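You operate a simulated robot arm through the tools that you are given. There is no shell and no other tool. Be economical: measure what you need, move in short steps, check, and stop when the job is done.

You run a simulated two-armed robot. Do the job below in one go: nothing can be reset, and whatever is moved stays where it is left.

Task
Fill the small red can to its mark from the petrol tap, through the funnel, then cap it.
Fine: spout right over and vent open to fill, both back after; funnel on its stand; no spill; leave the diesel side and other small cans alone.

The check looks at the end state, three seconds after you hand in, the way a careful person would. Anything else that was tipped, shoved, dropped, spilled or broken makes it a failure. A push-on lid holds only when it is set on centred and level and pressed home; a screw cap is set on level and turned clockwise until tight.

Robot
Two 7-joint arms with two-finger parallel grippers on one trunk, on a base that drives. Base frame: it is fixed to the floor where the robot stands at the start and does not move with it; the origin is under the middle of the robot, x ahead of it, y to its left, z up. Units: cm, rad, N and s.
The left shoulder is at the start at [7, 16.3, 137], the right one opposite. With the tool pointing down near the work surface each hand reaches from about 10 to 82 cm from the robot's upright axis, wherever it stands, measured 20 degrees to its own side. Places, roughly: diesel spout [70, -50, 110]; diesel vent knob [80, -40, 140]; funnel stand [70, -20, 80]; petrol spout [70, 20, 110]; petrol tap [80, 10, 110]; petrol vent knob [80, 10, 140]. Payload 3.43 kg a hand.
Tool frame (each hand has its own): the origin (TCP) lies between the finger pads and is the grasp point; the fingertips stand 3.4 cm ahead of it; z points along the fingers, y is the line along which they close. Largest opening 12.8 cm; finger width 2.4, thickness 1.2; the body of the gripper, 4.8 by 13 cm, starts 9.6 cm behind the TCP.
Orientation is that of the tool frame in the base frame, as a unit quaternion [w, x, y, z]. With the fingers straight down and closing along the base's y, the tool's x points along the base's -x, its y along +y and its z along -z.

Tools
- The arms move only by the tool play_rows. It takes "left_targets", "right_targets" or both (then of equal length, played together; a hand with none holds still); each is a list of rows, each an object (a shift or turn left out is 0, a gripper value left out holds the last) with "jaw": the closure, from 0 (fully open) to 1 (shut); "delta_pos": the shift along the tool's x, y, z in units of 400 mm (1.0 is 400 mm), a list of three; "rot": the turn, a rotation vector about the tool's x, y, z in units of 90 degrees (1.0 is 90 degrees), a list of three. In form: [{"jaw": jaw, "delta_pos": [tx, ty, tz], "rot": [ax, ay, az]}, ...]. A call has 1 to 8 rows; each row is the pose to reach, as a shift and turn from the pose commanded when the call began, along the tool's axes at that moment. A call with a number of a shift or a turn outside -1 to 1 is refused whole. Each row takes 0.2 s and may step no farther than 5 cm and 0.15 rad from the row before; otherwise, or with a gripper value out of range, the whole call is refused. A pose out of reach is approached as far as the arm can. The call stops where the force on the tool passes 90 N (or 10 N more than at its start, if that is more) or the arm is blocked; 0.2 s more then pass. Each finger travels about 15.3 cm/s and halts on what it meets, pressing with about 26 N; the grip force reading is that of the motor and also rises with nothing between the fingers. The clock runs only during rows and for 0.2 s after the last one: add rows that repeat a pose to give the fingers time. It gives the time, the measured TCP pose, the force on the tool (base axes), the opening and the grip force at its end, in the units of the frame above (readings bear some noise), with the torque about the TCP (base axes, N m) and any sound that the robot's microphone picked up.
- Cameras (640 x 400 px; columns grow to the right, rows downward): "scene" is now at [14.1, -0.15, 161.29]; the picture's right is [0.04, -1.00, 0.00], its down [-0.57, -0.02, -0.82] and it looks along [0.82, 0.03, -0.57] (base axes); focal length 214 px, centre (320, 200). "left" rides on the left gripper at [7.6, 1.1, -16] in its tool frame; the picture's right is [-0.15, 0.99, 0.00], its down [-0.88, -0.13, -0.46] and it looks along [-0.45, -0.07, 0.89] (tool axes); focal length 234 px, centre (320, 200). "right" rides on the right gripper at [7.6, -1.1, -16] in its tool frame; the picture's right is [0.15, 0.99, 0.00], its down [-0.88, 0.13, -0.46] and it looks along [-0.45, 0.07, 0.89] (tool axes); focal length 234 px, centre (320, 200). There is no depth. A picture from a camera that has moved, and an enlarged one, comes with that camera's place and axes in the base frame and with its lens. The place of the scene camera against the robot may be out by one fixed shift of up to 2.5 cm in any direction.
- camera(camera): a new picture of that camera. No time passes.
- slide_trunk(by): slides the trunk up (or, below 0, down) by that many cm; the arms and the scene camera ride with it, the base frame stays. It gives what a move gives, with no picture.
- steer(legs): drives the robot by 1 to 6 legs, each [ahead, left, turn to the left] in cm, cm and rad, along the robot's own axes; the way and the turn of a leg run together, so that a leg with both is an arc; at most 150 cm and 3.142 rad a leg. The arms and the cameras ride along, it lands a little off, and it stops where it bumps. It gives what a move gives.
- pan_tilt(pan, tilt): turns the head with the scene camera to pan (to the left, within 1.501 rad either way) and tilt (down, from -0.506 to 1.204), counted from straight ahead of the robot. It gives what a move gives.
- close_up(camera, box): a new picture of the part [left, top, right, bottom] of that camera's present view, enlarged. No time passes.
- finish_job(): hands the job in; it is judged then, once.

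Go step by step. Nothing tells you exact positions but the pictures and the camera data: compare them with the known pose of the tool, close in by small moves and look again before you grip or let go. The budget is 120 turns and 100 pictures, counting those below and the enlarged ones. Unless the task says otherwise, let go and move clear before handing in.

The tools are called after "Emit:" as name(argument=value, ...) on one line, values as JSON. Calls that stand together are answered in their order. play_rows: Moves the arms, as the interface text tells. Its arguments: {"type":"object","properties":{"left_targets":{"type":"array","items":{"type":"object","properties":{"jaw":{"type":"number"},"delta_pos":{"type":"array","items":{"type":"number"}},"rot":{"type":"array","items":{"type":"number"}}}}},"right_targets":{"type":"array","items":{"type":"object","properties":{"jaw":{"type":"number"},"delta_pos":{"type":"array","items":{"type":"number"}},"rot":{"type":"array","items":{"type":"number"}}}}}},"required":[]} The other tools are called the same way: slide_trunk (by) slides the trunk up or down; steer (legs) drives the base; pan_tilt (pan, tilt) turns the head that bears the scene camera; camera (camera) takes a picture; close_up (camera, box) takes an enlarged picture of a part of a camera's view; finish_job () hands the job in.

At the start:

```text
clock: 0.0
left_ee_pos: [57.13, 30.3, 155.02]
left_tcp_rot: [0.0, 0.001, 1.0, 0.0]
left_ft_force: [-0.5, 0.6, 0.4]
left_ft_torque: [-0.04, -0.02, 0.0]
left_gripper_width: 12.81
left_finger_force: 0.2
right_ee_pos: [49.86, -15.25, 153.15]
right_tcp_rot: [0.0, 0.001, 1.0, 0.001]
right_ft_force: [-0.2, 0.0, 0.1]
right_ft_torque: [-0.02, -0.03, -0.02]
right_gripper_width: 12.81
right_finger_force: 0.1
trunk travel left (down, up): [-85.0, 9.0]
robot x, y, heading: [-0.01, -0.05, 0.001]
head pan, tilt: [0.04, 0.604]
```

scene: 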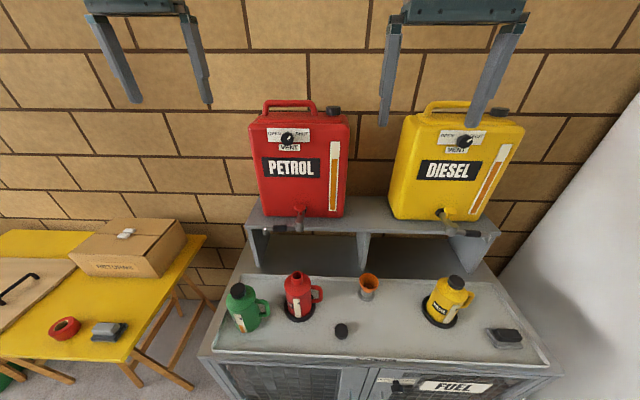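
right: 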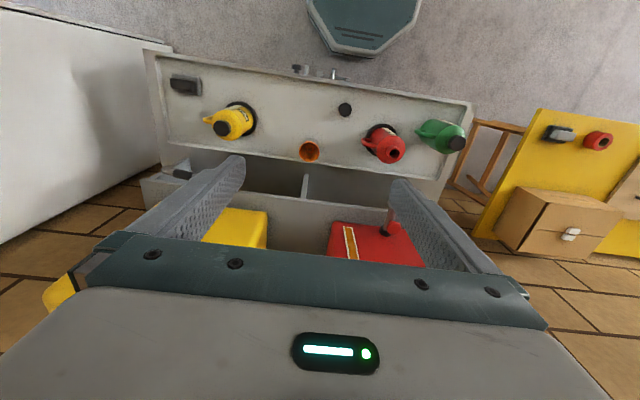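
left: 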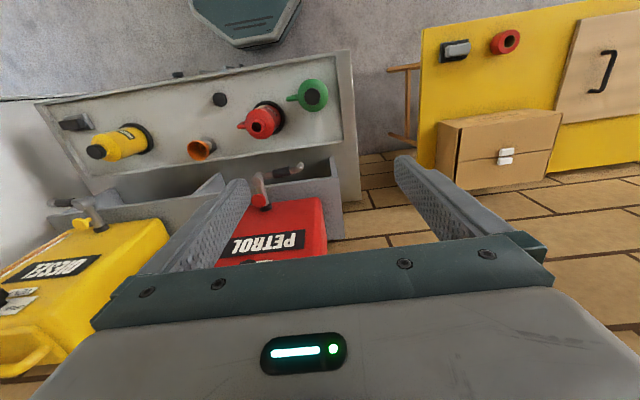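

I see the petrol tank with its swung-aside spout, the red can without its cap (cap probably the black disc on the bench), and an orange funnel in a stand. I look closer before moving.

Emit:
close_up(camera="scene", box=[220, 80, 380, 180])

Emit:
close_up(camera="scene", box=[220, 180, 380, 280])

Emit:
close_up(camera="scene", box=[220, 255, 380, 355])

```text
4.00 times, centred on (300, 130) of scene
camera zoom: at [14.1, -0.15, 161.29], right [0.04, -1.0, 0.0], down [-0.57, -0.02, -0.82], along [0.82, 0.03, -0.57], focal length 858 px, centre (400, 480)
```

zoom: 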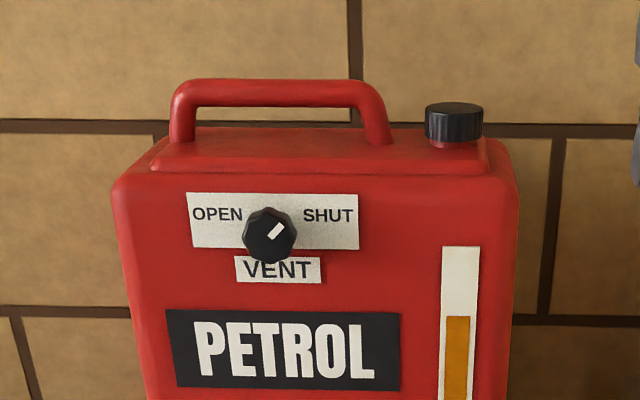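

```text
4.00 times, centred on (300, 230) of scene
camera zoom: at [14.1, -0.15, 161.29], right [0.04, -1.0, 0.0], down [-0.57, -0.02, -0.82], along [0.82, 0.03, -0.57], focal length 858 px, centre (400, 80)
```

zoom: 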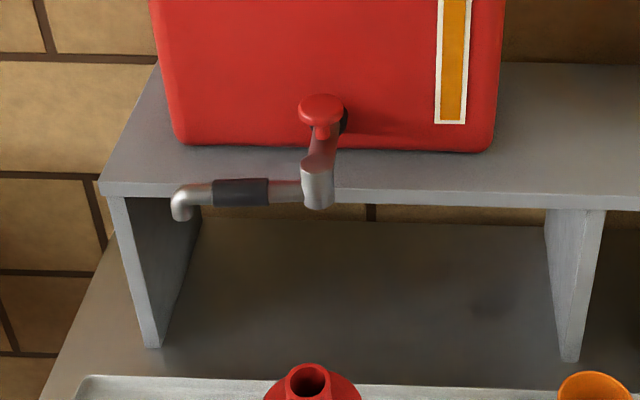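

```text
4.00 times, centred on (300, 305) of scene
camera zoom: at [14.1, -0.15, 161.29], right [0.04, -1.0, 0.0], down [-0.57, -0.02, -0.82], along [0.82, 0.03, -0.57], focal length 858 px, centre (400, -220)
```

zoom: 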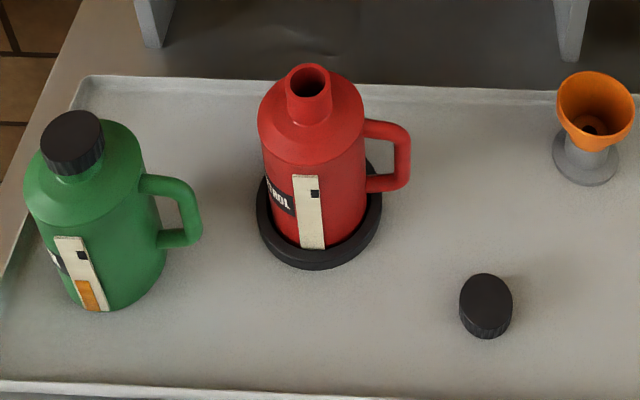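

The can stands at about [58, 9.5], under where the swung spout would end (pivot about [70, 9]); the vent knob points at SHUT. I look closely at the tap and the can gauge.

Emit:
close_up(camera="scene", box=[255, 195, 319, 235])

Emit:
close_up(camera="scene", box=[270, 270, 334, 310])

Emit:
close_up(camera="scene", box=[270, 120, 318, 150])

Emit:
close_up(camera="scene", box=[338, 264, 402, 304])

```text
10.00 times, centred on (287, 215) of scene
camera zoom: at [14.1, -0.15, 161.29], right [0.04, -1.0, 0.0], down [-0.57, -0.02, -0.82], along [0.82, 0.03, -0.57], focal length 2145 px, centre (650, 50)
```

zoom: 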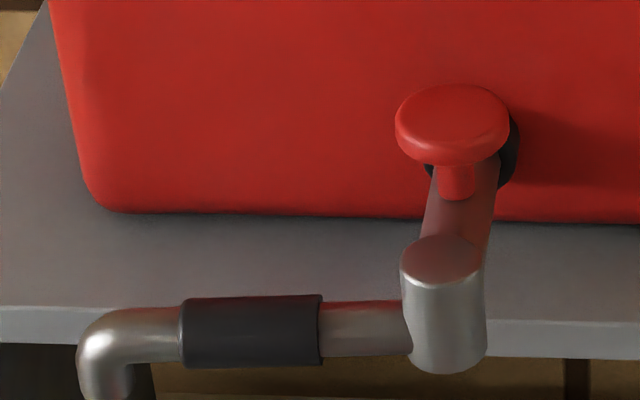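

```text
10.00 times, centred on (302, 290) of scene
camera zoom: at [14.1, -0.15, 161.29], right [0.04, -1.0, 0.0], down [-0.57, -0.02, -0.82], along [0.82, 0.03, -0.57], focal length 2145 px, centre (500, -700)
```

zoom: 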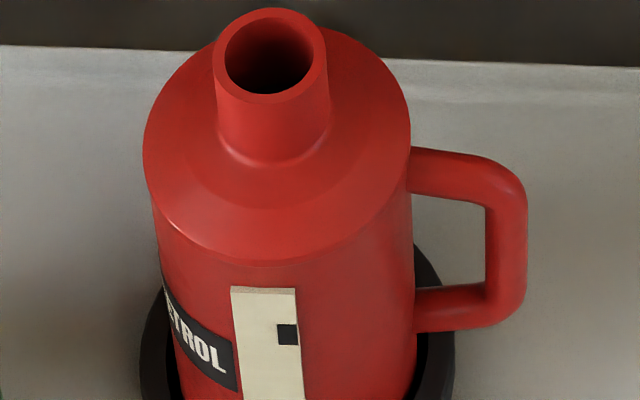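

```text
13.33 times, centred on (294, 135) of scene
camera zoom: at [14.1, -0.15, 161.29], right [0.04, -1.0, 0.0], down [-0.57, -0.02, -0.82], along [0.82, 0.03, -0.57], focal length 2860 px, centre (667, 1067)
```

zoom: 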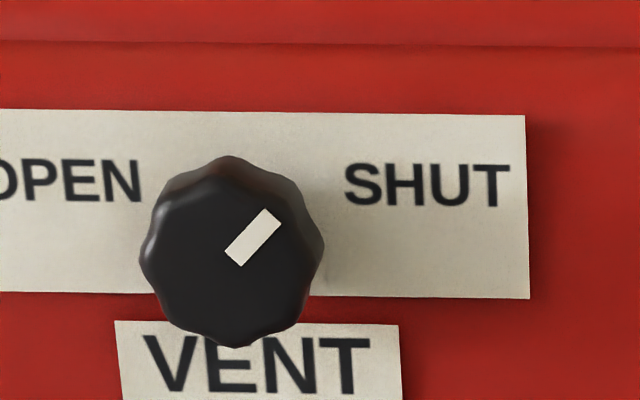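

```text
10.00 times, centred on (370, 284) of scene
camera zoom: at [14.1, -0.15, 161.29], right [0.04, -1.0, 0.0], down [-0.57, -0.02, -0.82], along [0.82, 0.03, -0.57], focal length 2145 px, centre (-180, -640)
```

zoom: 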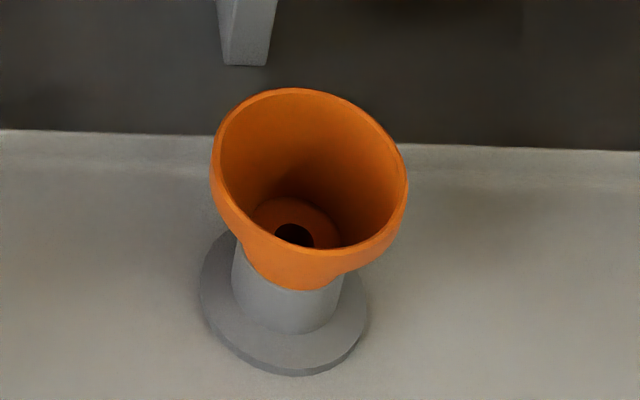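

Before moving, I check the diesel spout, which looks close above the funnel, and calibrate the camera.

Emit:
close_up(camera="scene", box=[352, 190, 496, 280])

Emit:
close_up(camera="right", box=[160, 50, 480, 250])

Emit:
close_up(camera="left", box=[40, 50, 360, 250])

```text
4.44 times, centred on (424, 235) of scene
camera zoom: at [14.1, -0.15, 161.29], right [0.04, -1.0, 0.0], down [-0.57, -0.02, -0.82], along [0.82, 0.03, -0.57], focal length 953 px, centre (-142, 44)
```

zoom: 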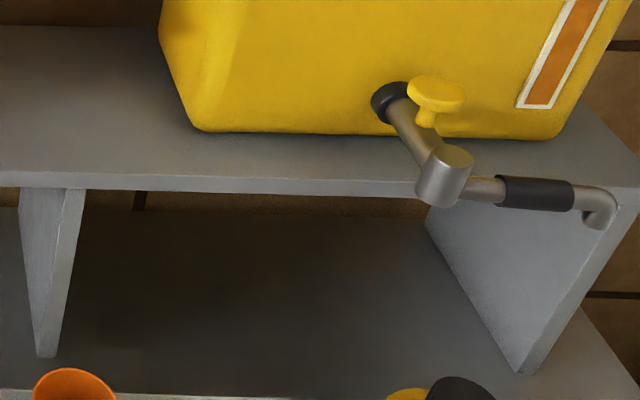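

```text
2.00 times, centred on (320, 150) of right
camera zoom: at [42.23, -16.35, 169.19], right [-0.15, 0.99, 0.0], down [0.88, 0.13, 0.46], along [0.45, 0.07, -0.89], focal length 468 px, centre (320, 300)
```

zoom: 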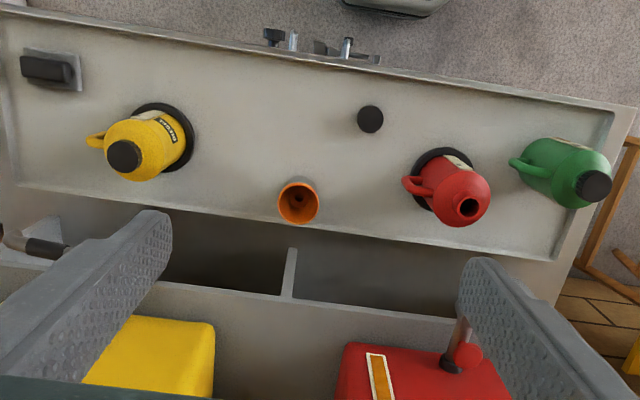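

```text
2.00 times, centred on (200, 150) of left
camera zoom: at [49.5, 31.63, 171.06], right [0.15, 0.99, 0.0], down [0.88, -0.13, 0.46], along [0.45, -0.07, -0.89], focal length 468 px, centre (560, 300)
```

zoom: 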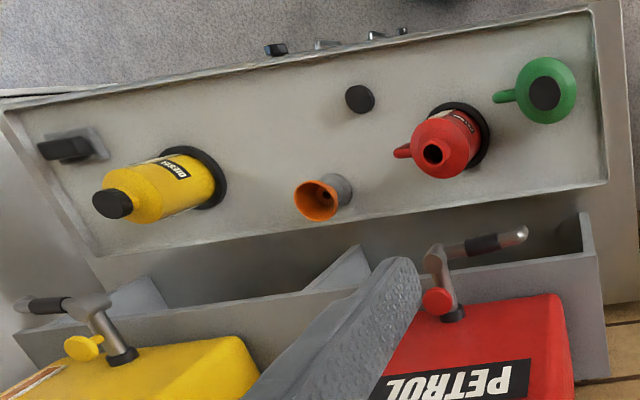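

Triangulating with both wrist cameras: funnel rim about [65.3, -16.2, 87], can mouth [59.2, 10.1, 96.3], tap button [76.4, 10.2, 113], spout pivot [70, 11.5], cap [50.2, -5.6]. The diesel spout is clear, so I bring the right hand down above the funnel.

Emit:
play_rows(right_targets=[{"delta_pos": [-0.034, -0.002, 0.118], "jaw": 0}, {"delta_pos": [-0.068, -0.004, 0.236]}, {"delta_pos": [-0.102, -0.006, 0.354]}, {"delta_pos": [-0.136, -0.008, 0.472]}, {"delta_pos": [-0.17, -0.01, 0.59]}, {"delta_pos": [-0.204, -0.012, 0.708]}, {"delta_pos": [-0.238, -0.014, 0.826]}, {"delta_pos": [-0.272, -0.018, 0.944]}])

Emit:
camera(camera="right")

```text
clock: 1.8
left_ee_pos: [57.27, 30.26, 155.06]
left_tcp_rot: [0.0, -0.001, 1.0, -0.001]
left_ft_force: [0.3, 0.5, -0.6]
left_ft_torque: [0.02, 0.01, 0.01]
left_gripper_width: 12.81
left_finger_force: 0.0
right_ee_pos: [60.98, -16.0, 115.41]
right_tcp_rot: [0.0, 0.001, 1.0, 0.001]
right_ft_force: [0.1, -0.6, 0.1]
right_ft_torque: [0.0, 0.05, -0.02]
right_gripper_width: 12.81
right_finger_force: 0.2
trunk travel left (down, up): [-85.0, 9.0]
robot x, y, heading: [0.17, -0.26, 0.005]
head pan, tilt: [0.04, 0.604]
```

```text
86 pictures are left
camera right: at [53.34, -17.11, 131.32], right [-0.15, 0.99, 0.0], down [0.88, 0.13, 0.46], along [0.45, 0.07, -0.89], focal length 234 px, centre (320, 200)
```

right: 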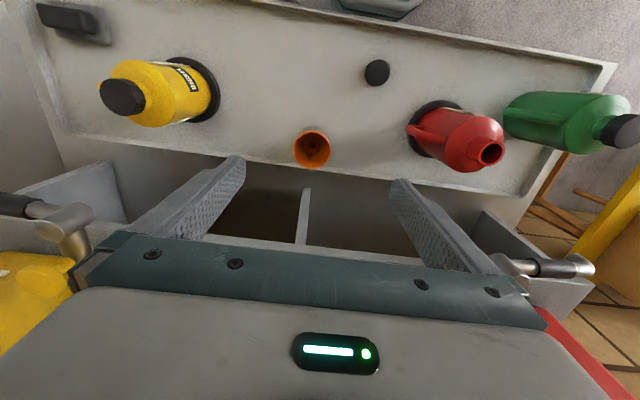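

The funnel rim is at about [65.1, -16.6, 87]. I go down to just above it.

Emit:
play_rows(right_targets=[{"delta_pos": [-0.026, -0.004, 0.11]}, {"delta_pos": [-0.052, -0.008, 0.22]}, {"delta_pos": [-0.078, -0.012, 0.33]}, {"delta_pos": [-0.103, -0.015, 0.44]}])

Emit:
camera(camera="right")

Emit:
close_up(camera="scene", box=[304, 230, 432, 310])

```text
clock: 2.8
left_ee_pos: [57.32, 30.45, 154.93]
left_tcp_rot: [0.0, 0.0, 1.0, 0.0]
left_ft_force: [1.0, 0.5, 1.2]
left_ft_torque: [0.02, 0.0, 0.02]
left_gripper_width: 12.79
left_finger_force: 0.0
right_ee_pos: [65.33, -16.4, 97.91]
right_tcp_rot: [0.0, 0.0, 1.0, 0.001]
right_ft_force: [-0.3, 0.9, 0.4]
right_ft_torque: [0.01, 0.02, -0.02]
right_gripper_width: 12.81
right_finger_force: 0.0
trunk travel left (down, up): [-85.0, 9.0]
robot x, y, heading: [-0.22, 0.02, -0.0]
head pan, tilt: [0.04, 0.604]
```

```text
85 pictures are left
camera right: at [57.62, -17.6, 113.88], right [-0.15, 0.99, 0.0], down [0.88, 0.13, 0.46], along [0.45, 0.07, -0.89], focal length 234 px, centre (320, 200)
```

right: 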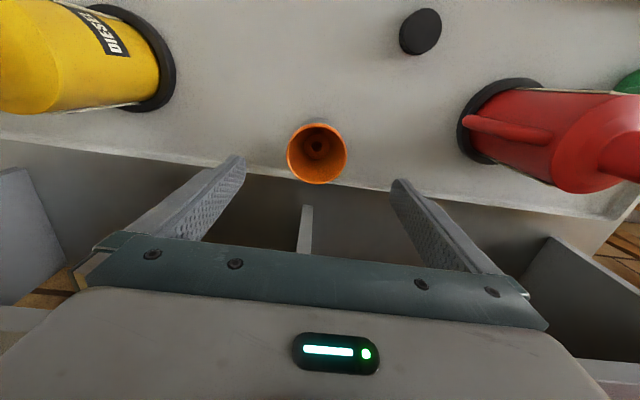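

```text
5.00 times, centred on (368, 270) of scene
camera zoom: at [14.21, -0.13, 161.29], right [0.04, -1.0, 0.0], down [-0.57, -0.02, -0.82], along [0.82, 0.03, -0.57], focal length 1072 px, centre (80, -150)
```

zoom: 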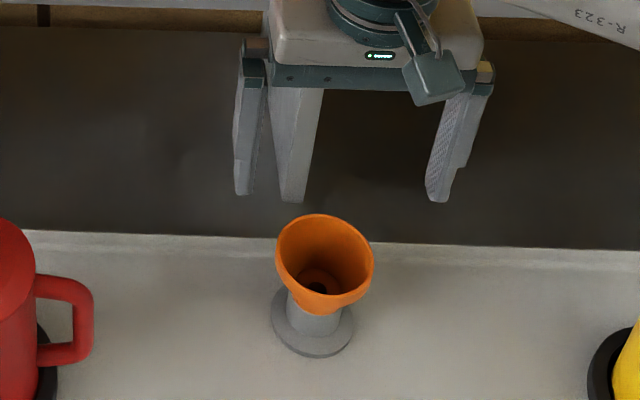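

The funnel is centred between the fingers to within a few mm. I lower around it and close gently.

Emit:
play_rows(right_targets=[{"delta_pos": [0.0, -0.004, 0.1]}, {"delta_pos": [0.0, -0.006, 0.2]}, {"delta_pos": [0.002, -0.008, 0.3]}, {"delta_pos": [0.002, -0.008, 0.3], "jaw": 0.3}])

Emit:
camera(camera="right")

Emit:
close_up(camera="scene", box=[304, 230, 432, 310])

```text
clock: 3.8
left_ee_pos: [57.08, 30.28, 155.01]
left_tcp_rot: [0.0, 0.0, 1.0, 0.0]
left_ft_force: [0.9, -0.1, -1.0]
left_ft_torque: [0.04, -0.06, -0.01]
left_gripper_width: 12.77
left_finger_force: 0.0
right_ee_pos: [64.95, -16.65, 85.67]
right_tcp_rot: [0.001, 0.001, 1.0, 0.001]
right_ft_force: [0.3, -0.1, 0.4]
right_ft_torque: [0.01, -0.01, -0.01]
right_gripper_width: 8.98
right_finger_force: 0.0
trunk travel left (down, up): [-85.0, 9.0]
robot x, y, heading: [0.05, -0.07, 0.004]
head pan, tilt: [0.04, 0.604]
```

```text
83 pictures are left
camera right: at [57.2, -17.76, 101.71], right [-0.15, 0.99, 0.0], down [0.88, 0.13, 0.46], along [0.45, 0.07, -0.89], focal length 234 px, centre (320, 200)
```

right: 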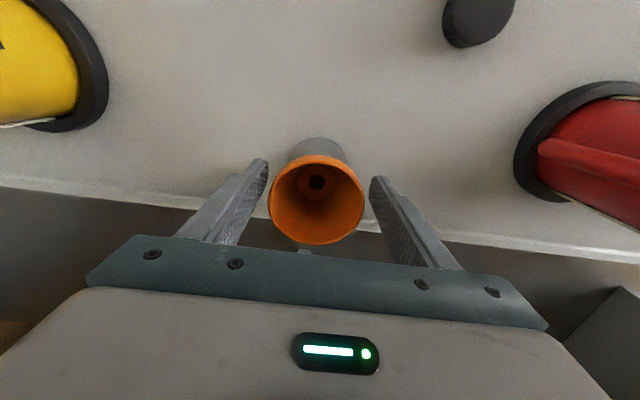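

```text
5.00 times, centred on (368, 270) of scene
camera zoom: at [14.06, -0.16, 161.3], right [0.04, -1.0, 0.0], down [-0.57, -0.02, -0.82], along [0.82, 0.03, -0.57], focal length 1072 px, centre (80, -150)
```

zoom: 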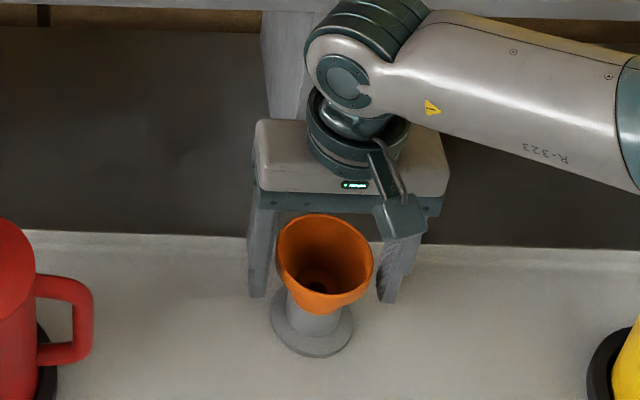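

Centred well; I close on the funnel and lift it a little to check the hold.

Emit:
play_rows(right_targets=[{"jaw": 0.4}, {"jaw": 0.45}, {"jaw": 0.6}, {"jaw": 0.6}])

Emit:
camera(camera="right")

```text
clock: 4.8
left_ee_pos: [57.18, 30.49, 155.14]
left_tcp_rot: [0.0, 0.0, 1.0, -0.001]
left_ft_force: [0.3, 0.2, -0.4]
left_ft_torque: [0.0, -0.02, -0.03]
left_gripper_width: 12.8
left_finger_force: 0.0
right_ee_pos: [64.81, -16.68, 85.61]
right_tcp_rot: [0.0, 0.001, 1.0, 0.002]
right_ft_force: [0.2, -0.4, -0.7]
right_ft_torque: [0.0, 0.03, 0.0]
right_gripper_width: 7.5
right_finger_force: 25.8
trunk travel left (down, up): [-85.0, 9.0]
robot x, y, heading: [0.01, -0.24, -0.002]
head pan, tilt: [0.04, 0.604]
```

```text
81 pictures are left
camera right: at [57.23, -17.74, 101.71], right [-0.15, 0.99, 0.0], down [0.88, 0.13, 0.46], along [0.45, 0.07, -0.89], focal length 234 px, centre (320, 200)
```

right: 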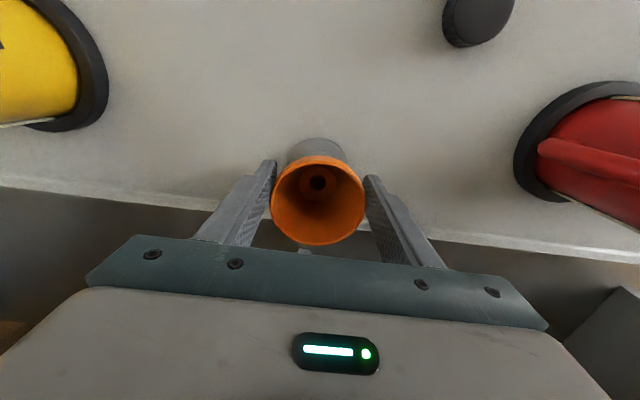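

Grip holds at 7.5 cm (rim about z = 85.2). I lift straight up and check that it came out cleanly.

Emit:
play_rows(right_targets=[{"delta_pos": [0, 0, -0.03], "jaw": 0.6}, {"delta_pos": [0, 0, -0.08]}, {"delta_pos": [0, 0, -0.16]}, {"delta_pos": [0, 0, -0.26]}, {"delta_pos": [0, 0, -0.36]}, {"delta_pos": [0, 0, -0.48]}, {"delta_pos": [0, 0, -0.6]}, {"delta_pos": [0, 0, -0.7]}])

Emit:
camera(camera="right")

Emit:
close_up(camera="scene", box=[240, 170, 432, 290])

```text
clock: 6.6
left_ee_pos: [57.12, 30.41, 155.02]
left_tcp_rot: [0.0, -0.001, 1.0, 0.0]
left_ft_force: [-0.2, 0.2, -0.2]
left_ft_torque: [0.01, -0.02, -0.03]
left_gripper_width: 12.82
left_finger_force: 0.1
right_ee_pos: [64.85, -16.77, 113.84]
right_tcp_rot: [0.0, 0.001, 1.0, 0.0]
right_ft_force: [-0.2, -1.1, 0.4]
right_ft_torque: [-0.02, -0.01, -0.02]
right_gripper_width: 5.12
right_finger_force: 0.0
trunk travel left (down, up): [-85.0, 9.0]
robot x, y, heading: [-0.2, 0.27, -0.001]
head pan, tilt: [0.04, 0.604]
```

```text
80 pictures are left
camera right: at [57.2, -17.86, 129.92], right [-0.15, 0.99, 0.0], down [0.88, 0.13, 0.46], along [0.45, 0.07, -0.89], focal length 234 px, centre (320, 200)
```

right: 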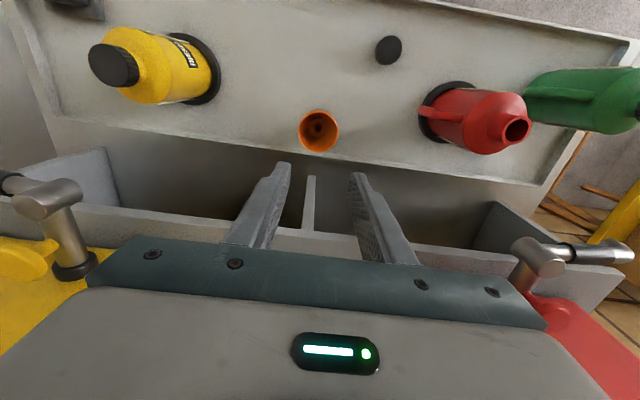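

```text
3.33 times, centred on (336, 230) of scene
camera zoom: at [14.05, -0.1, 161.29], right [0.04, -1.0, 0.0], down [-0.57, -0.02, -0.82], along [0.82, 0.03, -0.57], focal length 715 px, centre (267, 100)
```

zoom: 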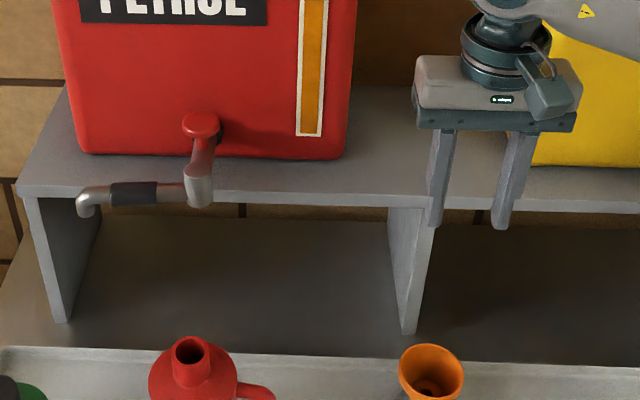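

The fingers slid up the funnel's taper and it stayed in its stand, unmoved. I'll instead pinch its right wall (one finger inside), tilting the hand 17° to match the cone.

Emit:
play_rows(right_targets=[{"delta_pos": [-0.003, -0.034, 0.09], "rot": [-0.06, 0, 0], "jaw": 0.7}, {"delta_pos": [-0.006, -0.068, 0.18], "rot": [-0.12, 0, 0], "jaw": 0.72}, {"delta_pos": [-0.008, -0.1, 0.27], "rot": [-0.189, 0, 0], "jaw": 0.72}, {"delta_pos": [-0.01, -0.135, 0.36], "rot": [-0.189, 0, 0], "jaw": 0.72}, {"delta_pos": [-0.0125, -0.17, 0.46], "rot": [-0.189, 0, 0], "jaw": 0.72}])

Emit:
camera(camera="right")

Emit:
close_up(camera="scene", box=[304, 230, 432, 310])

```text
clock: 7.8
left_ee_pos: [57.08, 30.33, 155.12]
left_tcp_rot: [-0.001, 0.0, 1.0, 0.001]
left_ft_force: [0.0, 0.3, 0.0]
left_ft_torque: [0.01, -0.01, 0.01]
left_gripper_width: 12.8
left_finger_force: 0.0
right_ee_pos: [65.3, -23.51, 95.15]
right_tcp_rot: [0.001, 0.001, 0.989, 0.148]
right_ft_force: [0.8, -1.0, 0.5]
right_ft_torque: [0.0, 0.04, 0.02]
right_gripper_width: 3.55
right_finger_force: 0.1
trunk travel left (down, up): [-85.0, 9.0]
robot x, y, heading: [-0.04, -0.1, 0.0]
head pan, tilt: [0.04, 0.604]
```

```text
78 pictures are left
camera right: at [57.69, -29.18, 110.15], right [-0.15, 0.95, 0.29], down [0.88, -0.01, 0.47], along [0.45, 0.33, -0.83], focal length 234 px, centre (320, 200)
```

right: 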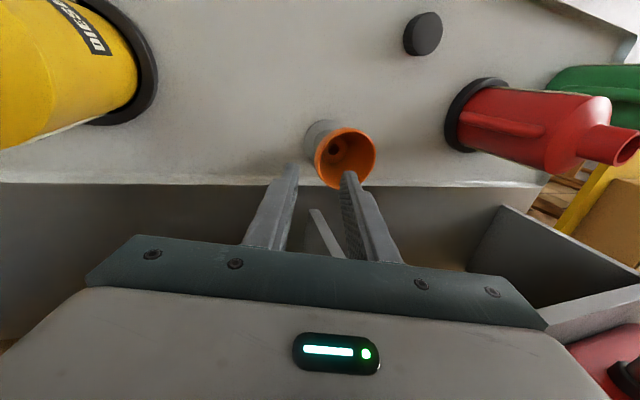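

```text
5.00 times, centred on (368, 270) of scene
camera zoom: at [14.16, -0.22, 161.3], right [0.04, -1.0, 0.0], down [-0.57, -0.02, -0.82], along [0.82, 0.03, -0.57], focal length 1072 px, centre (80, -150)
```

zoom: 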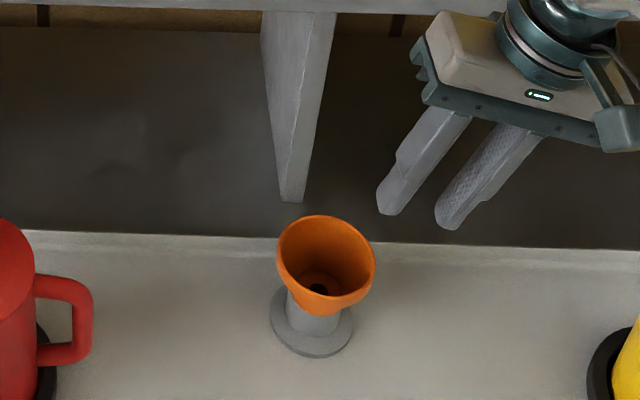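

Alignment looks right (rim centre about [65.35, -16.9]). I advance along the tool axis most of the way and look.

Emit:
play_rows(right_targets=[{"delta_pos": [0, 0, 0.08]}, {"delta_pos": [0, 0, 0.15]}, {"delta_pos": [0, 0, 0.19]}])

Emit:
close_up(camera="right", box=[220, 60, 460, 210])

Emit:
close_up(camera="scene", box=[304, 230, 432, 310])

```text
clock: 8.6
left_ee_pos: [57.14, 30.43, 154.97]
left_tcp_rot: [0.0, 0.0, 1.0, 0.0]
left_ft_force: [0.3, 0.6, -0.5]
left_ft_torque: [0.04, -0.04, -0.02]
left_gripper_width: 12.79
left_finger_force: 0.1
right_ee_pos: [65.24, -21.33, 88.09]
right_tcp_rot: [0.0, 0.001, 0.989, 0.148]
right_ft_force: [-0.1, -0.6, -0.5]
right_ft_torque: [0.01, -0.02, 0.03]
right_gripper_width: 3.58
right_finger_force: 0.1
trunk travel left (down, up): [-85.0, 9.0]
robot x, y, heading: [-0.08, 0.23, 0.001]
head pan, tilt: [0.04, 0.604]
```

```text
2.67 times, centred on (340, 135) of right
camera zoom: at [57.57, -27.09, 103.03], right [-0.15, 0.95, 0.29], down [0.88, -0.01, 0.47], along [0.45, 0.32, -0.83], focal length 624 px, centre (267, 373)
```

zoom: 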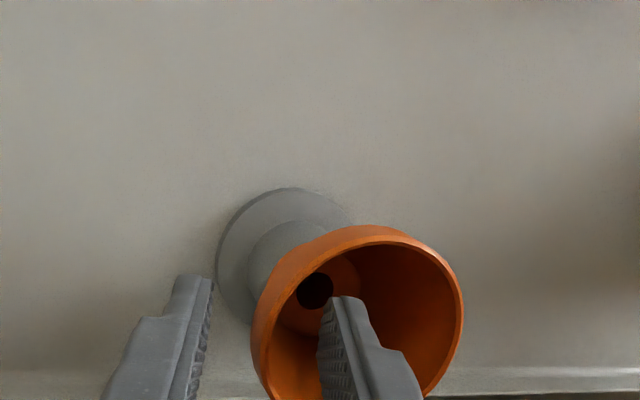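

```text
5.00 times, centred on (368, 270) of scene
camera zoom: at [14.08, -0.13, 161.3], right [0.04, -1.0, 0.0], down [-0.57, -0.02, -0.82], along [0.82, 0.03, -0.57], focal length 1072 px, centre (80, -150)
```

zoom: 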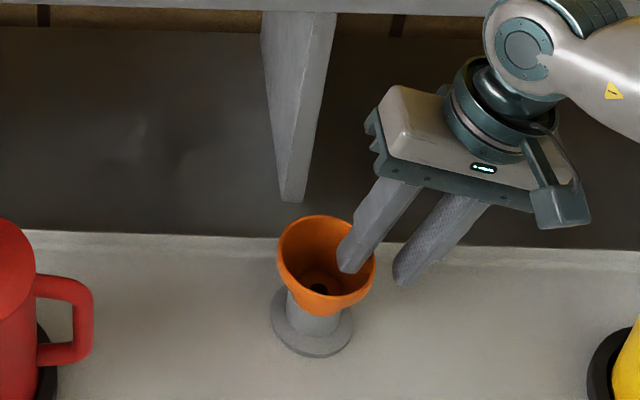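

The inner finger is inside the bowl and the wall lies between the pads. I advance 2.5 cm more and close.

Emit:
play_rows(right_targets=[{"delta_pos": [0, 0, 0.035]}, {"delta_pos": [0, 0, 0.062]}, {"delta_pos": [0, 0, 0.062], "jaw": 0.85}, {"delta_pos": [0, 0, 0.062], "jaw": 1}, {"delta_pos": [0, 0, 0.062], "jaw": 1}])

Emit:
close_up(camera="scene", box=[304, 230, 432, 310])

```text
clock: 9.8
left_ee_pos: [57.06, 30.38, 155.0]
left_tcp_rot: [0.0, -0.001, 1.0, 0.0]
left_ft_force: [0.1, 0.4, 0.9]
left_ft_torque: [-0.02, 0.0, -0.02]
left_gripper_width: 12.8
left_finger_force: 0.0
right_ee_pos: [65.26, -20.72, 85.84]
right_tcp_rot: [0.001, 0.001, 0.989, 0.149]
right_ft_force: [1.2, 0.6, 5.0]
right_ft_torque: [0.27, 0.08, 0.0]
right_gripper_width: 0.89
right_finger_force: 25.9
trunk travel left (down, up): [-85.0, 9.0]
robot x, y, heading: [-0.2, 0.17, -0.002]
head pan, tilt: [0.04, 0.604]
```

```text
5.00 times, centred on (368, 270) of scene
camera zoom: at [14.04, -0.11, 161.31], right [0.04, -1.0, 0.0], down [-0.57, -0.02, -0.82], along [0.82, 0.03, -0.57], focal length 1072 px, centre (80, -150)
```

zoom: 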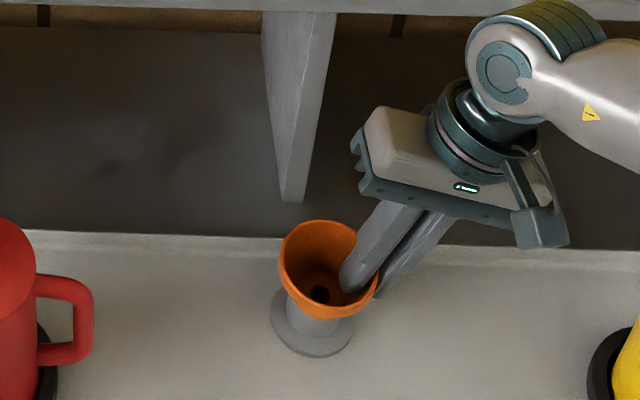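

Gripped (0.9 cm between pads). I lift straight up in base z, slowly first.

Emit:
play_rows(right_targets=[{"delta_pos": [0, 0.0073, -0.024]}, {"delta_pos": [0, 0.0146, -0.048]}, {"delta_pos": [0, 0.0292, -0.096]}, {"delta_pos": [0, 0.0438, -0.143]}])

Emit:
close_up(camera="scene", box=[304, 220, 432, 300])

```text
clock: 10.8
left_ee_pos: [57.12, 30.47, 154.94]
left_tcp_rot: [0.0, 0.0, 1.0, 0.0]
left_ft_force: [-0.1, -1.2, 0.1]
left_ft_torque: [-0.02, -0.03, 0.0]
left_gripper_width: 12.79
left_finger_force: 0.1
right_ee_pos: [65.24, -20.86, 91.72]
right_tcp_rot: [0.001, 0.0, 0.989, 0.148]
right_ft_force: [1.1, -0.3, -1.1]
right_ft_torque: [-0.01, -0.01, 0.01]
right_gripper_width: 0.88
right_finger_force: 26.1
trunk travel left (down, up): [-85.0, 9.0]
robot x, y, heading: [0.02, 0.1, 0.002]
head pan, tilt: [0.04, 0.604]
```

```text
5.00 times, centred on (368, 260) of scene
camera zoom: at [14.07, -0.15, 161.29], right [0.04, -1.0, 0.0], down [-0.57, -0.02, -0.82], along [0.82, 0.03, -0.57], focal length 1072 px, centre (80, -100)
```

zoom: 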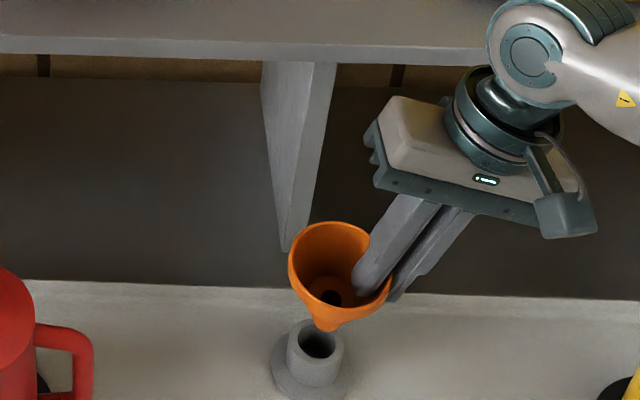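

The funnel came out of the stand and holds. I raise it further and look at its stem and tilt.

Emit:
play_rows(right_targets=[{"delta_pos": [0, 0.0365, -0.119]}, {"delta_pos": [0, 0.073, -0.239]}, {"delta_pos": [0, 0.1095, -0.358]}, {"delta_pos": [0, 0.146, -0.478]}, {"delta_pos": [0, 0.167, -0.55]}])

Emit:
close_up(camera="scene", box=[290, 140, 450, 240])

Emit:
camera(camera="left")

Emit:
camera(camera="right")

```text
refused: row 2 steps farther than a row can; nothing moved
```

```text
4.00 times, centred on (370, 190) of scene
camera zoom: at [14.07, -0.15, 161.29], right [0.04, -1.0, 0.0], down [-0.57, -0.02, -0.82], along [0.82, 0.03, -0.57], focal length 858 px, centre (120, 240)
```

zoom: 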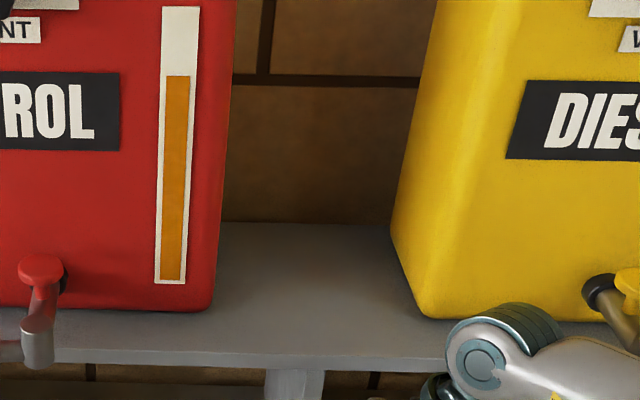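

```text
71 pictures are left
camera left: at [49.48, 31.61, 171.07], right [0.15, 0.99, 0.0], down [0.88, -0.13, 0.46], along [0.45, -0.07, -0.89], focal length 234 px, centre (320, 200)
```

left: 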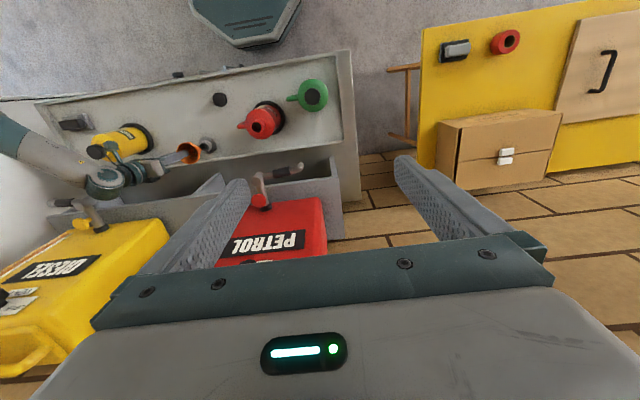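

```text
70 pictures are left
camera right: at [57.63, -26.49, 106.79], right [-0.15, 0.95, 0.29], down [0.88, -0.01, 0.47], along [0.45, 0.32, -0.83], focal length 234 px, centre (320, 200)
```

right: 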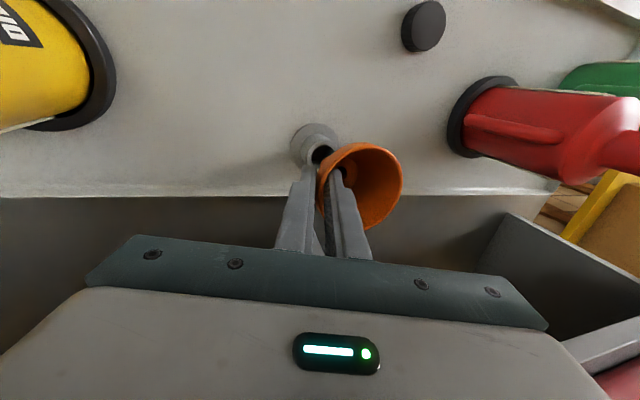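

I repeat the lift with slightly shorter steps.

Emit:
play_rows(right_targets=[{"delta_pos": [0, 0.032, -0.105]}, {"delta_pos": [0, 0.064, -0.21]}, {"delta_pos": [0, 0.096, -0.315]}, {"delta_pos": [0, 0.128, -0.42]}, {"delta_pos": [0, 0.16, -0.525]}])

Emit:
close_up(camera="scene", box=[290, 160, 450, 260])

```text
clock: 12.0
left_ee_pos: [57.14, 30.36, 154.96]
left_tcp_rot: [0.001, 0.0, 1.0, 0.0]
left_ft_force: [-0.4, -0.2, -0.3]
left_ft_torque: [-0.02, -0.01, 0.02]
left_gripper_width: 12.82
left_finger_force: 0.1
right_ee_pos: [65.32, -20.67, 113.83]
right_tcp_rot: [0.0, 0.001, 0.989, 0.148]
right_ft_force: [-0.2, 1.0, -1.5]
right_ft_torque: [-0.03, -0.02, 0.0]
right_gripper_width: 0.86
right_finger_force: 26.2
trunk travel left (down, up): [-85.0, 9.0]
robot x, y, heading: [-0.18, 0.1, -0.001]
head pan, tilt: [0.04, 0.604]
```

```text
4.00 times, centred on (370, 210) of scene
camera zoom: at [14.03, -0.08, 161.29], right [0.04, -1.0, 0.0], down [-0.57, -0.02, -0.82], along [0.82, 0.03, -0.57], focal length 858 px, centre (120, 160)
```

zoom: 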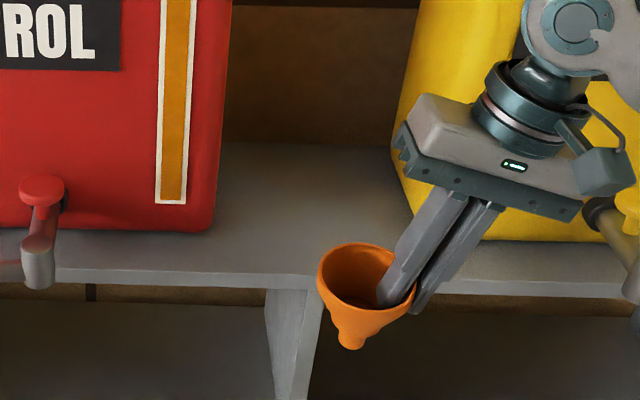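

The funnel hangs upright, stem tip about 8 cm below the TCP. I carry it over the can mouth at this height.

Emit:
play_rows(right_targets=[{"delta_pos": [0.0218, 0.092, 0.0281]}, {"delta_pos": [0.0436, 0.184, 0.0563]}, {"delta_pos": [0.0654, 0.276, 0.0844]}, {"delta_pos": [0.087, 0.369, 0.1126]}, {"delta_pos": [0.109, 0.461, 0.141]}, {"delta_pos": [0.131, 0.553, 0.169]}, {"delta_pos": [0.1525, 0.645, 0.197]}])

Emit:
close_up(camera="scene", box=[224, 200, 384, 300])

Emit:
camera(camera="right")

Emit:
close_up(camera="left", box=[180, 60, 340, 160])

```text
clock: 13.6
left_ee_pos: [57.14, 30.63, 154.91]
left_tcp_rot: [0.0, 0.0, 1.0, -0.001]
left_ft_force: [-0.4, 1.0, 0.2]
left_ft_torque: [-0.01, 0.0, 0.02]
left_gripper_width: 12.79
left_finger_force: 0.0
right_ee_pos: [59.35, 6.44, 113.86]
right_tcp_rot: [0.001, 0.001, 0.989, 0.148]
right_ft_force: [0.1, 0.9, -0.1]
right_ft_torque: [-0.03, 0.02, -0.02]
right_gripper_width: 0.87
right_finger_force: 26.5
trunk travel left (down, up): [-85.0, 9.0]
robot x, y, heading: [0.26, 0.01, -0.004]
head pan, tilt: [0.04, 0.604]
```

```text
4.00 times, centred on (304, 250) of scene
camera zoom: at [14.11, 0.08, 161.29], right [0.04, -1.0, 0.0], down [-0.57, -0.02, -0.82], along [0.82, 0.03, -0.57], focal length 858 px, centre (384, 0)
```

zoom: 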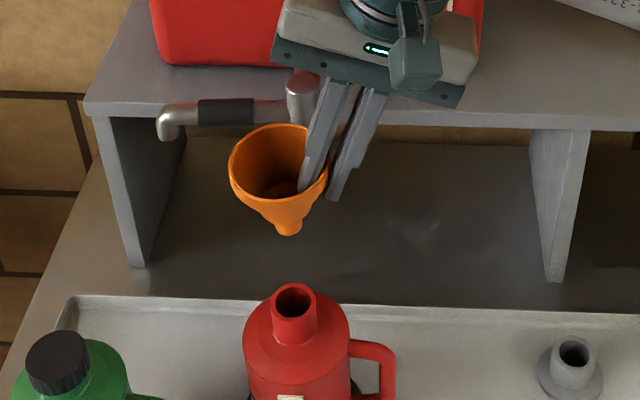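

```text
67 pictures are left
camera right: at [51.69, 0.79, 128.81], right [-0.14, 0.95, 0.29], down [0.88, -0.01, 0.47], along [0.45, 0.32, -0.83], focal length 234 px, centre (320, 200)
```

right: 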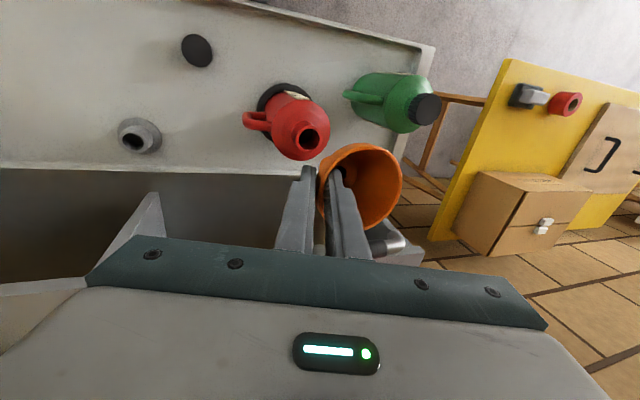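

```text
4.00 times, centred on (260, 110) of left
camera zoom: at [49.53, 31.87, 171.0], right [0.15, 0.99, 0.0], down [0.88, -0.13, 0.46], along [0.45, -0.07, -0.89], focal length 937 px, centre (560, 560)
```

zoom: 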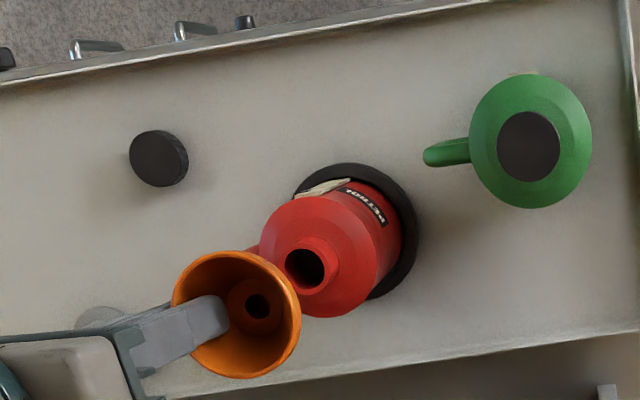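

Both wrist cameras put the funnel axis ([59.2, 10.2]) right over the can mouth ([59.1, 10.1]). I lower 8 cm and check alignment.

Emit:
play_rows(right_targets=[{"delta_pos": [0, -0.0195, 0.064]}, {"delta_pos": [0, -0.039, 0.128]}, {"delta_pos": [0, -0.0584, 0.191]}])

Emit:
close_up(camera="scene", box=[256, 230, 352, 290])

Emit:
close_up(camera="left", box=[200, 80, 328, 160])

```text
clock: 14.4
left_ee_pos: [57.11, 30.28, 154.95]
left_tcp_rot: [0.0, 0.0, 1.0, 0.001]
left_ft_force: [-1.2, 0.3, 0.2]
left_ft_torque: [0.0, 0.01, 0.0]
left_gripper_width: 12.82
left_finger_force: 0.1
right_ee_pos: [59.36, 6.2, 105.67]
right_tcp_rot: [0.0, 0.0, 0.989, 0.149]
right_ft_force: [1.1, -0.1, -1.0]
right_ft_torque: [0.01, 0.02, 0.01]
right_gripper_width: 0.88
right_finger_force: 26.3
trunk travel left (down, up): [-85.0, 9.0]
robot x, y, heading: [0.35, -0.05, 0.001]
head pan, tilt: [0.04, 0.604]
```

```text
6.67 times, centred on (304, 260) of scene
camera zoom: at [14.12, -0.17, 161.3], right [0.04, -1.0, 0.0], down [-0.57, -0.02, -0.82], along [0.82, 0.03, -0.57], focal length 1430 px, centre (427, -200)
```

zoom: 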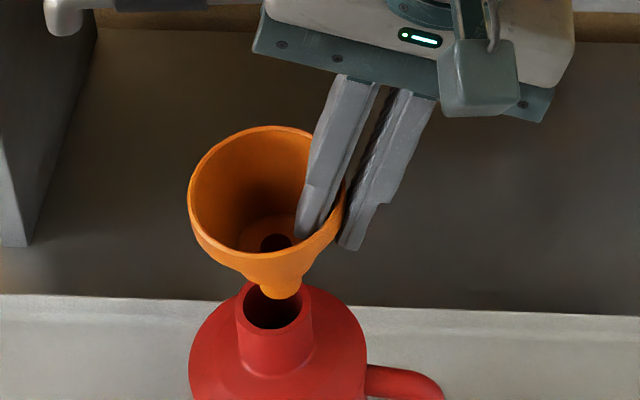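

```text
5.00 times, centred on (264, 120) of left
camera zoom: at [49.53, 31.6, 171.06], right [0.15, 0.99, 0.0], down [0.88, -0.13, 0.46], along [0.45, -0.07, -0.89], focal length 1171 px, centre (600, 600)
```

zoom: 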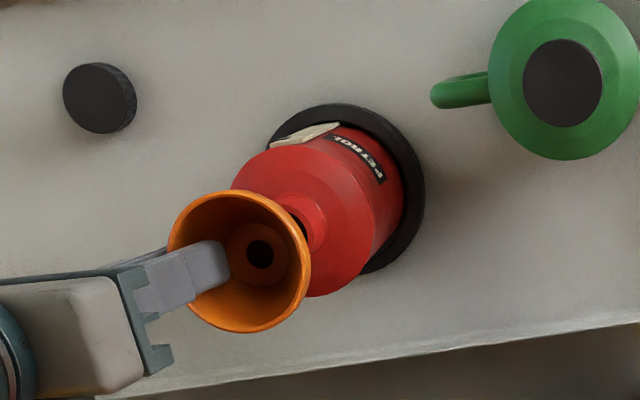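

The stem sits about 0.4 cm to the right of the mouth centre. I shift left 0.45, back 0.2, and lower 1.5 cm.

Emit:
play_rows(right_targets=[{"delta_pos": [0.005, 0.0108, 0.0033]}, {"delta_pos": [0.005, 0.0, 0.039]}])

Emit:
close_up(camera="scene", box=[272, 250, 320, 280])

Emit:
close_up(camera="left", box=[224, 95, 304, 145])

```text
clock: 15.0
left_ee_pos: [57.2, 30.35, 154.95]
left_tcp_rot: [0.0, 0.0, 1.0, 0.0]
left_ft_force: [0.1, 0.5, 0.5]
left_ft_torque: [0.01, 0.03, 0.02]
left_gripper_width: 12.79
left_finger_force: 0.1
right_ee_pos: [59.18, 6.65, 104.34]
right_tcp_rot: [0.0, 0.001, 0.989, 0.149]
right_ft_force: [0.7, -0.5, 0.3]
right_ft_torque: [-0.05, 0.0, 0.01]
right_gripper_width: 0.86
right_finger_force: 26.1
trunk travel left (down, up): [-85.0, 9.0]
robot x, y, heading: [0.15, -0.18, 0.001]
head pan, tilt: [0.04, 0.604]
```

```text
13.33 times, centred on (296, 265) of scene
camera zoom: at [14.15, -0.16, 161.29], right [0.04, -1.0, 0.0], down [-0.57, -0.02, -0.82], along [0.82, 0.03, -0.57], focal length 2860 px, centre (640, -667)
```

zoom: 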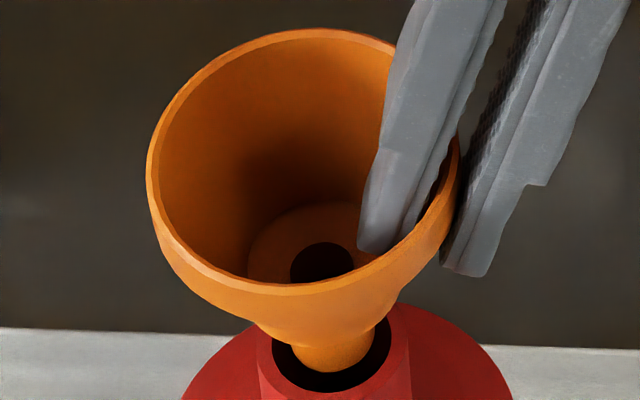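

```text
8.00 times, centred on (264, 120) of left
camera zoom: at [49.56, 31.61, 171.05], right [0.15, 0.99, 0.0], down [0.88, -0.13, 0.46], along [0.45, -0.07, -0.89], focal length 1873 px, centre (768, 840)
```

zoom: 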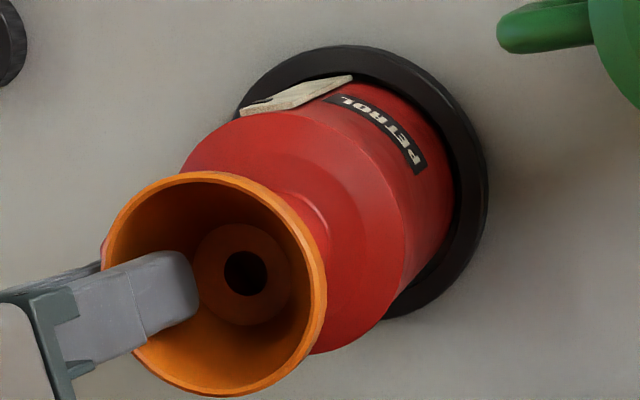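

The stem is centred in the mouth opening. I lower further in small steps.

Emit:
play_rows(right_targets=[{"delta_pos": [0, -0.0037, 0.012]}, {"delta_pos": [0, -0.0073, 0.024]}, {"delta_pos": [0, -0.011, 0.036]}])

Emit:
close_up(camera="scene", box=[272, 250, 320, 280])

```text
clock: 15.8
left_ee_pos: [57.12, 30.3, 155.07]
left_tcp_rot: [-0.001, 0.0, 1.0, -0.001]
left_ft_force: [0.6, 0.8, -0.1]
left_ft_torque: [-0.02, -0.01, -0.02]
left_gripper_width: 12.83
left_finger_force: 0.0
right_ee_pos: [59.03, 6.78, 102.63]
right_tcp_rot: [0.0, 0.001, 0.989, 0.149]
right_ft_force: [0.0, -0.2, -1.2]
right_ft_torque: [0.0, 0.01, 0.02]
right_gripper_width: 0.88
right_finger_force: 26.1
trunk travel left (down, up): [-85.0, 9.0]
robot x, y, heading: [-0.16, 0.02, 0.003]
head pan, tilt: [0.04, 0.604]
```

```text
13.33 times, centred on (296, 265) of scene
camera zoom: at [14.11, -0.15, 161.29], right [0.04, -1.0, 0.0], down [-0.57, -0.02, -0.82], along [0.82, 0.03, -0.57], focal length 2860 px, centre (640, -667)
```

zoom: 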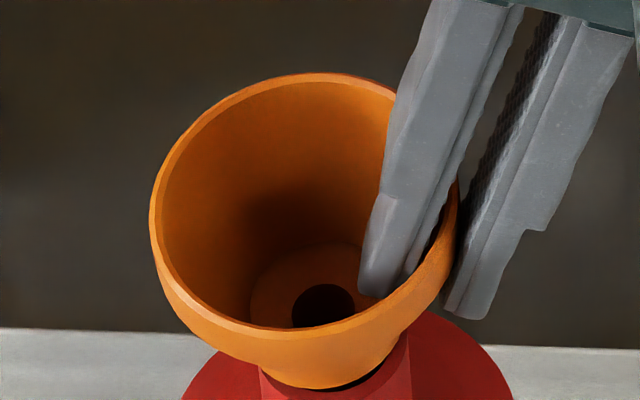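

The stem is in, with the bowl's bottom nearly on the neck. I lower gently to contact.

Emit:
play_rows(right_targets=[{"delta_pos": [0, -0.0018, 0.006]}, {"delta_pos": [0, -0.0036, 0.012]}])

Emit:
close_up(camera="scene", box=[272, 255, 320, 285])

```text
clock: 16.4
left_ee_pos: [57.18, 30.3, 154.99]
left_tcp_rot: [0.001, -0.001, 1.0, -0.001]
left_ft_force: [0.1, -0.2, 0.9]
left_ft_torque: [0.01, 0.0, 0.03]
left_gripper_width: 12.8
left_finger_force: 0.1
right_ee_pos: [59.05, 6.79, 102.26]
right_tcp_rot: [0.0, 0.001, 0.989, 0.149]
right_ft_force: [0.7, 1.3, -0.5]
right_ft_torque: [-0.01, 0.0, 0.0]
right_gripper_width: 0.9
right_finger_force: 26.2
trunk travel left (down, up): [-85.0, 9.0]
robot x, y, heading: [-0.0, 0.1, 0.004]
head pan, tilt: [0.04, 0.604]
```

```text
13.33 times, centred on (296, 270) of scene
camera zoom: at [14.11, -0.14, 161.29], right [0.04, -1.0, 0.0], down [-0.57, -0.02, -0.82], along [0.82, 0.03, -0.57], focal length 2860 px, centre (640, -733)
```

zoom: 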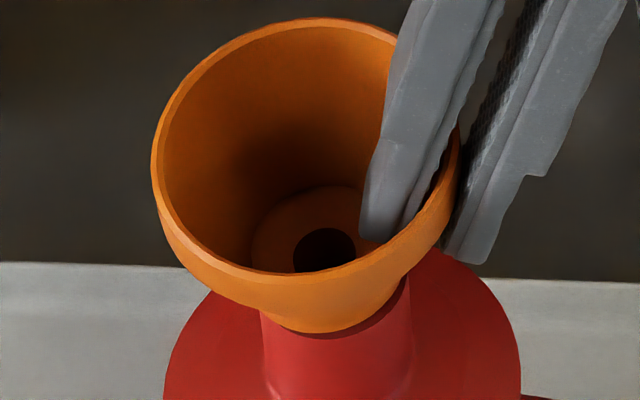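

Still a slight gap, no contact force. I lower in 0.2 cm steps until force shows.

Emit:
play_rows(right_targets=[{"delta_pos": [0, -0.0015, 0.005]}, {"delta_pos": [0, -0.003, 0.01]}])

```text
clock: 17.0
left_ee_pos: [57.17, 30.39, 155.06]
left_tcp_rot: [0.0, 0.0, 1.0, 0.0]
left_ft_force: [0.1, 0.0, -0.3]
left_ft_torque: [0.0, 0.01, -0.03]
left_gripper_width: 12.82
left_finger_force: 0.1
right_ee_pos: [59.22, 6.79, 102.02]
right_tcp_rot: [0.0, 0.0, 0.989, 0.149]
right_ft_force: [-0.5, -0.5, -0.2]
right_ft_torque: [0.0, 0.0, -0.01]
right_gripper_width: 0.88
right_finger_force: 26.0
trunk travel left (down, up): [-85.0, 9.0]
robot x, y, heading: [0.14, 0.13, 0.004]
head pan, tilt: [0.04, 0.604]
```

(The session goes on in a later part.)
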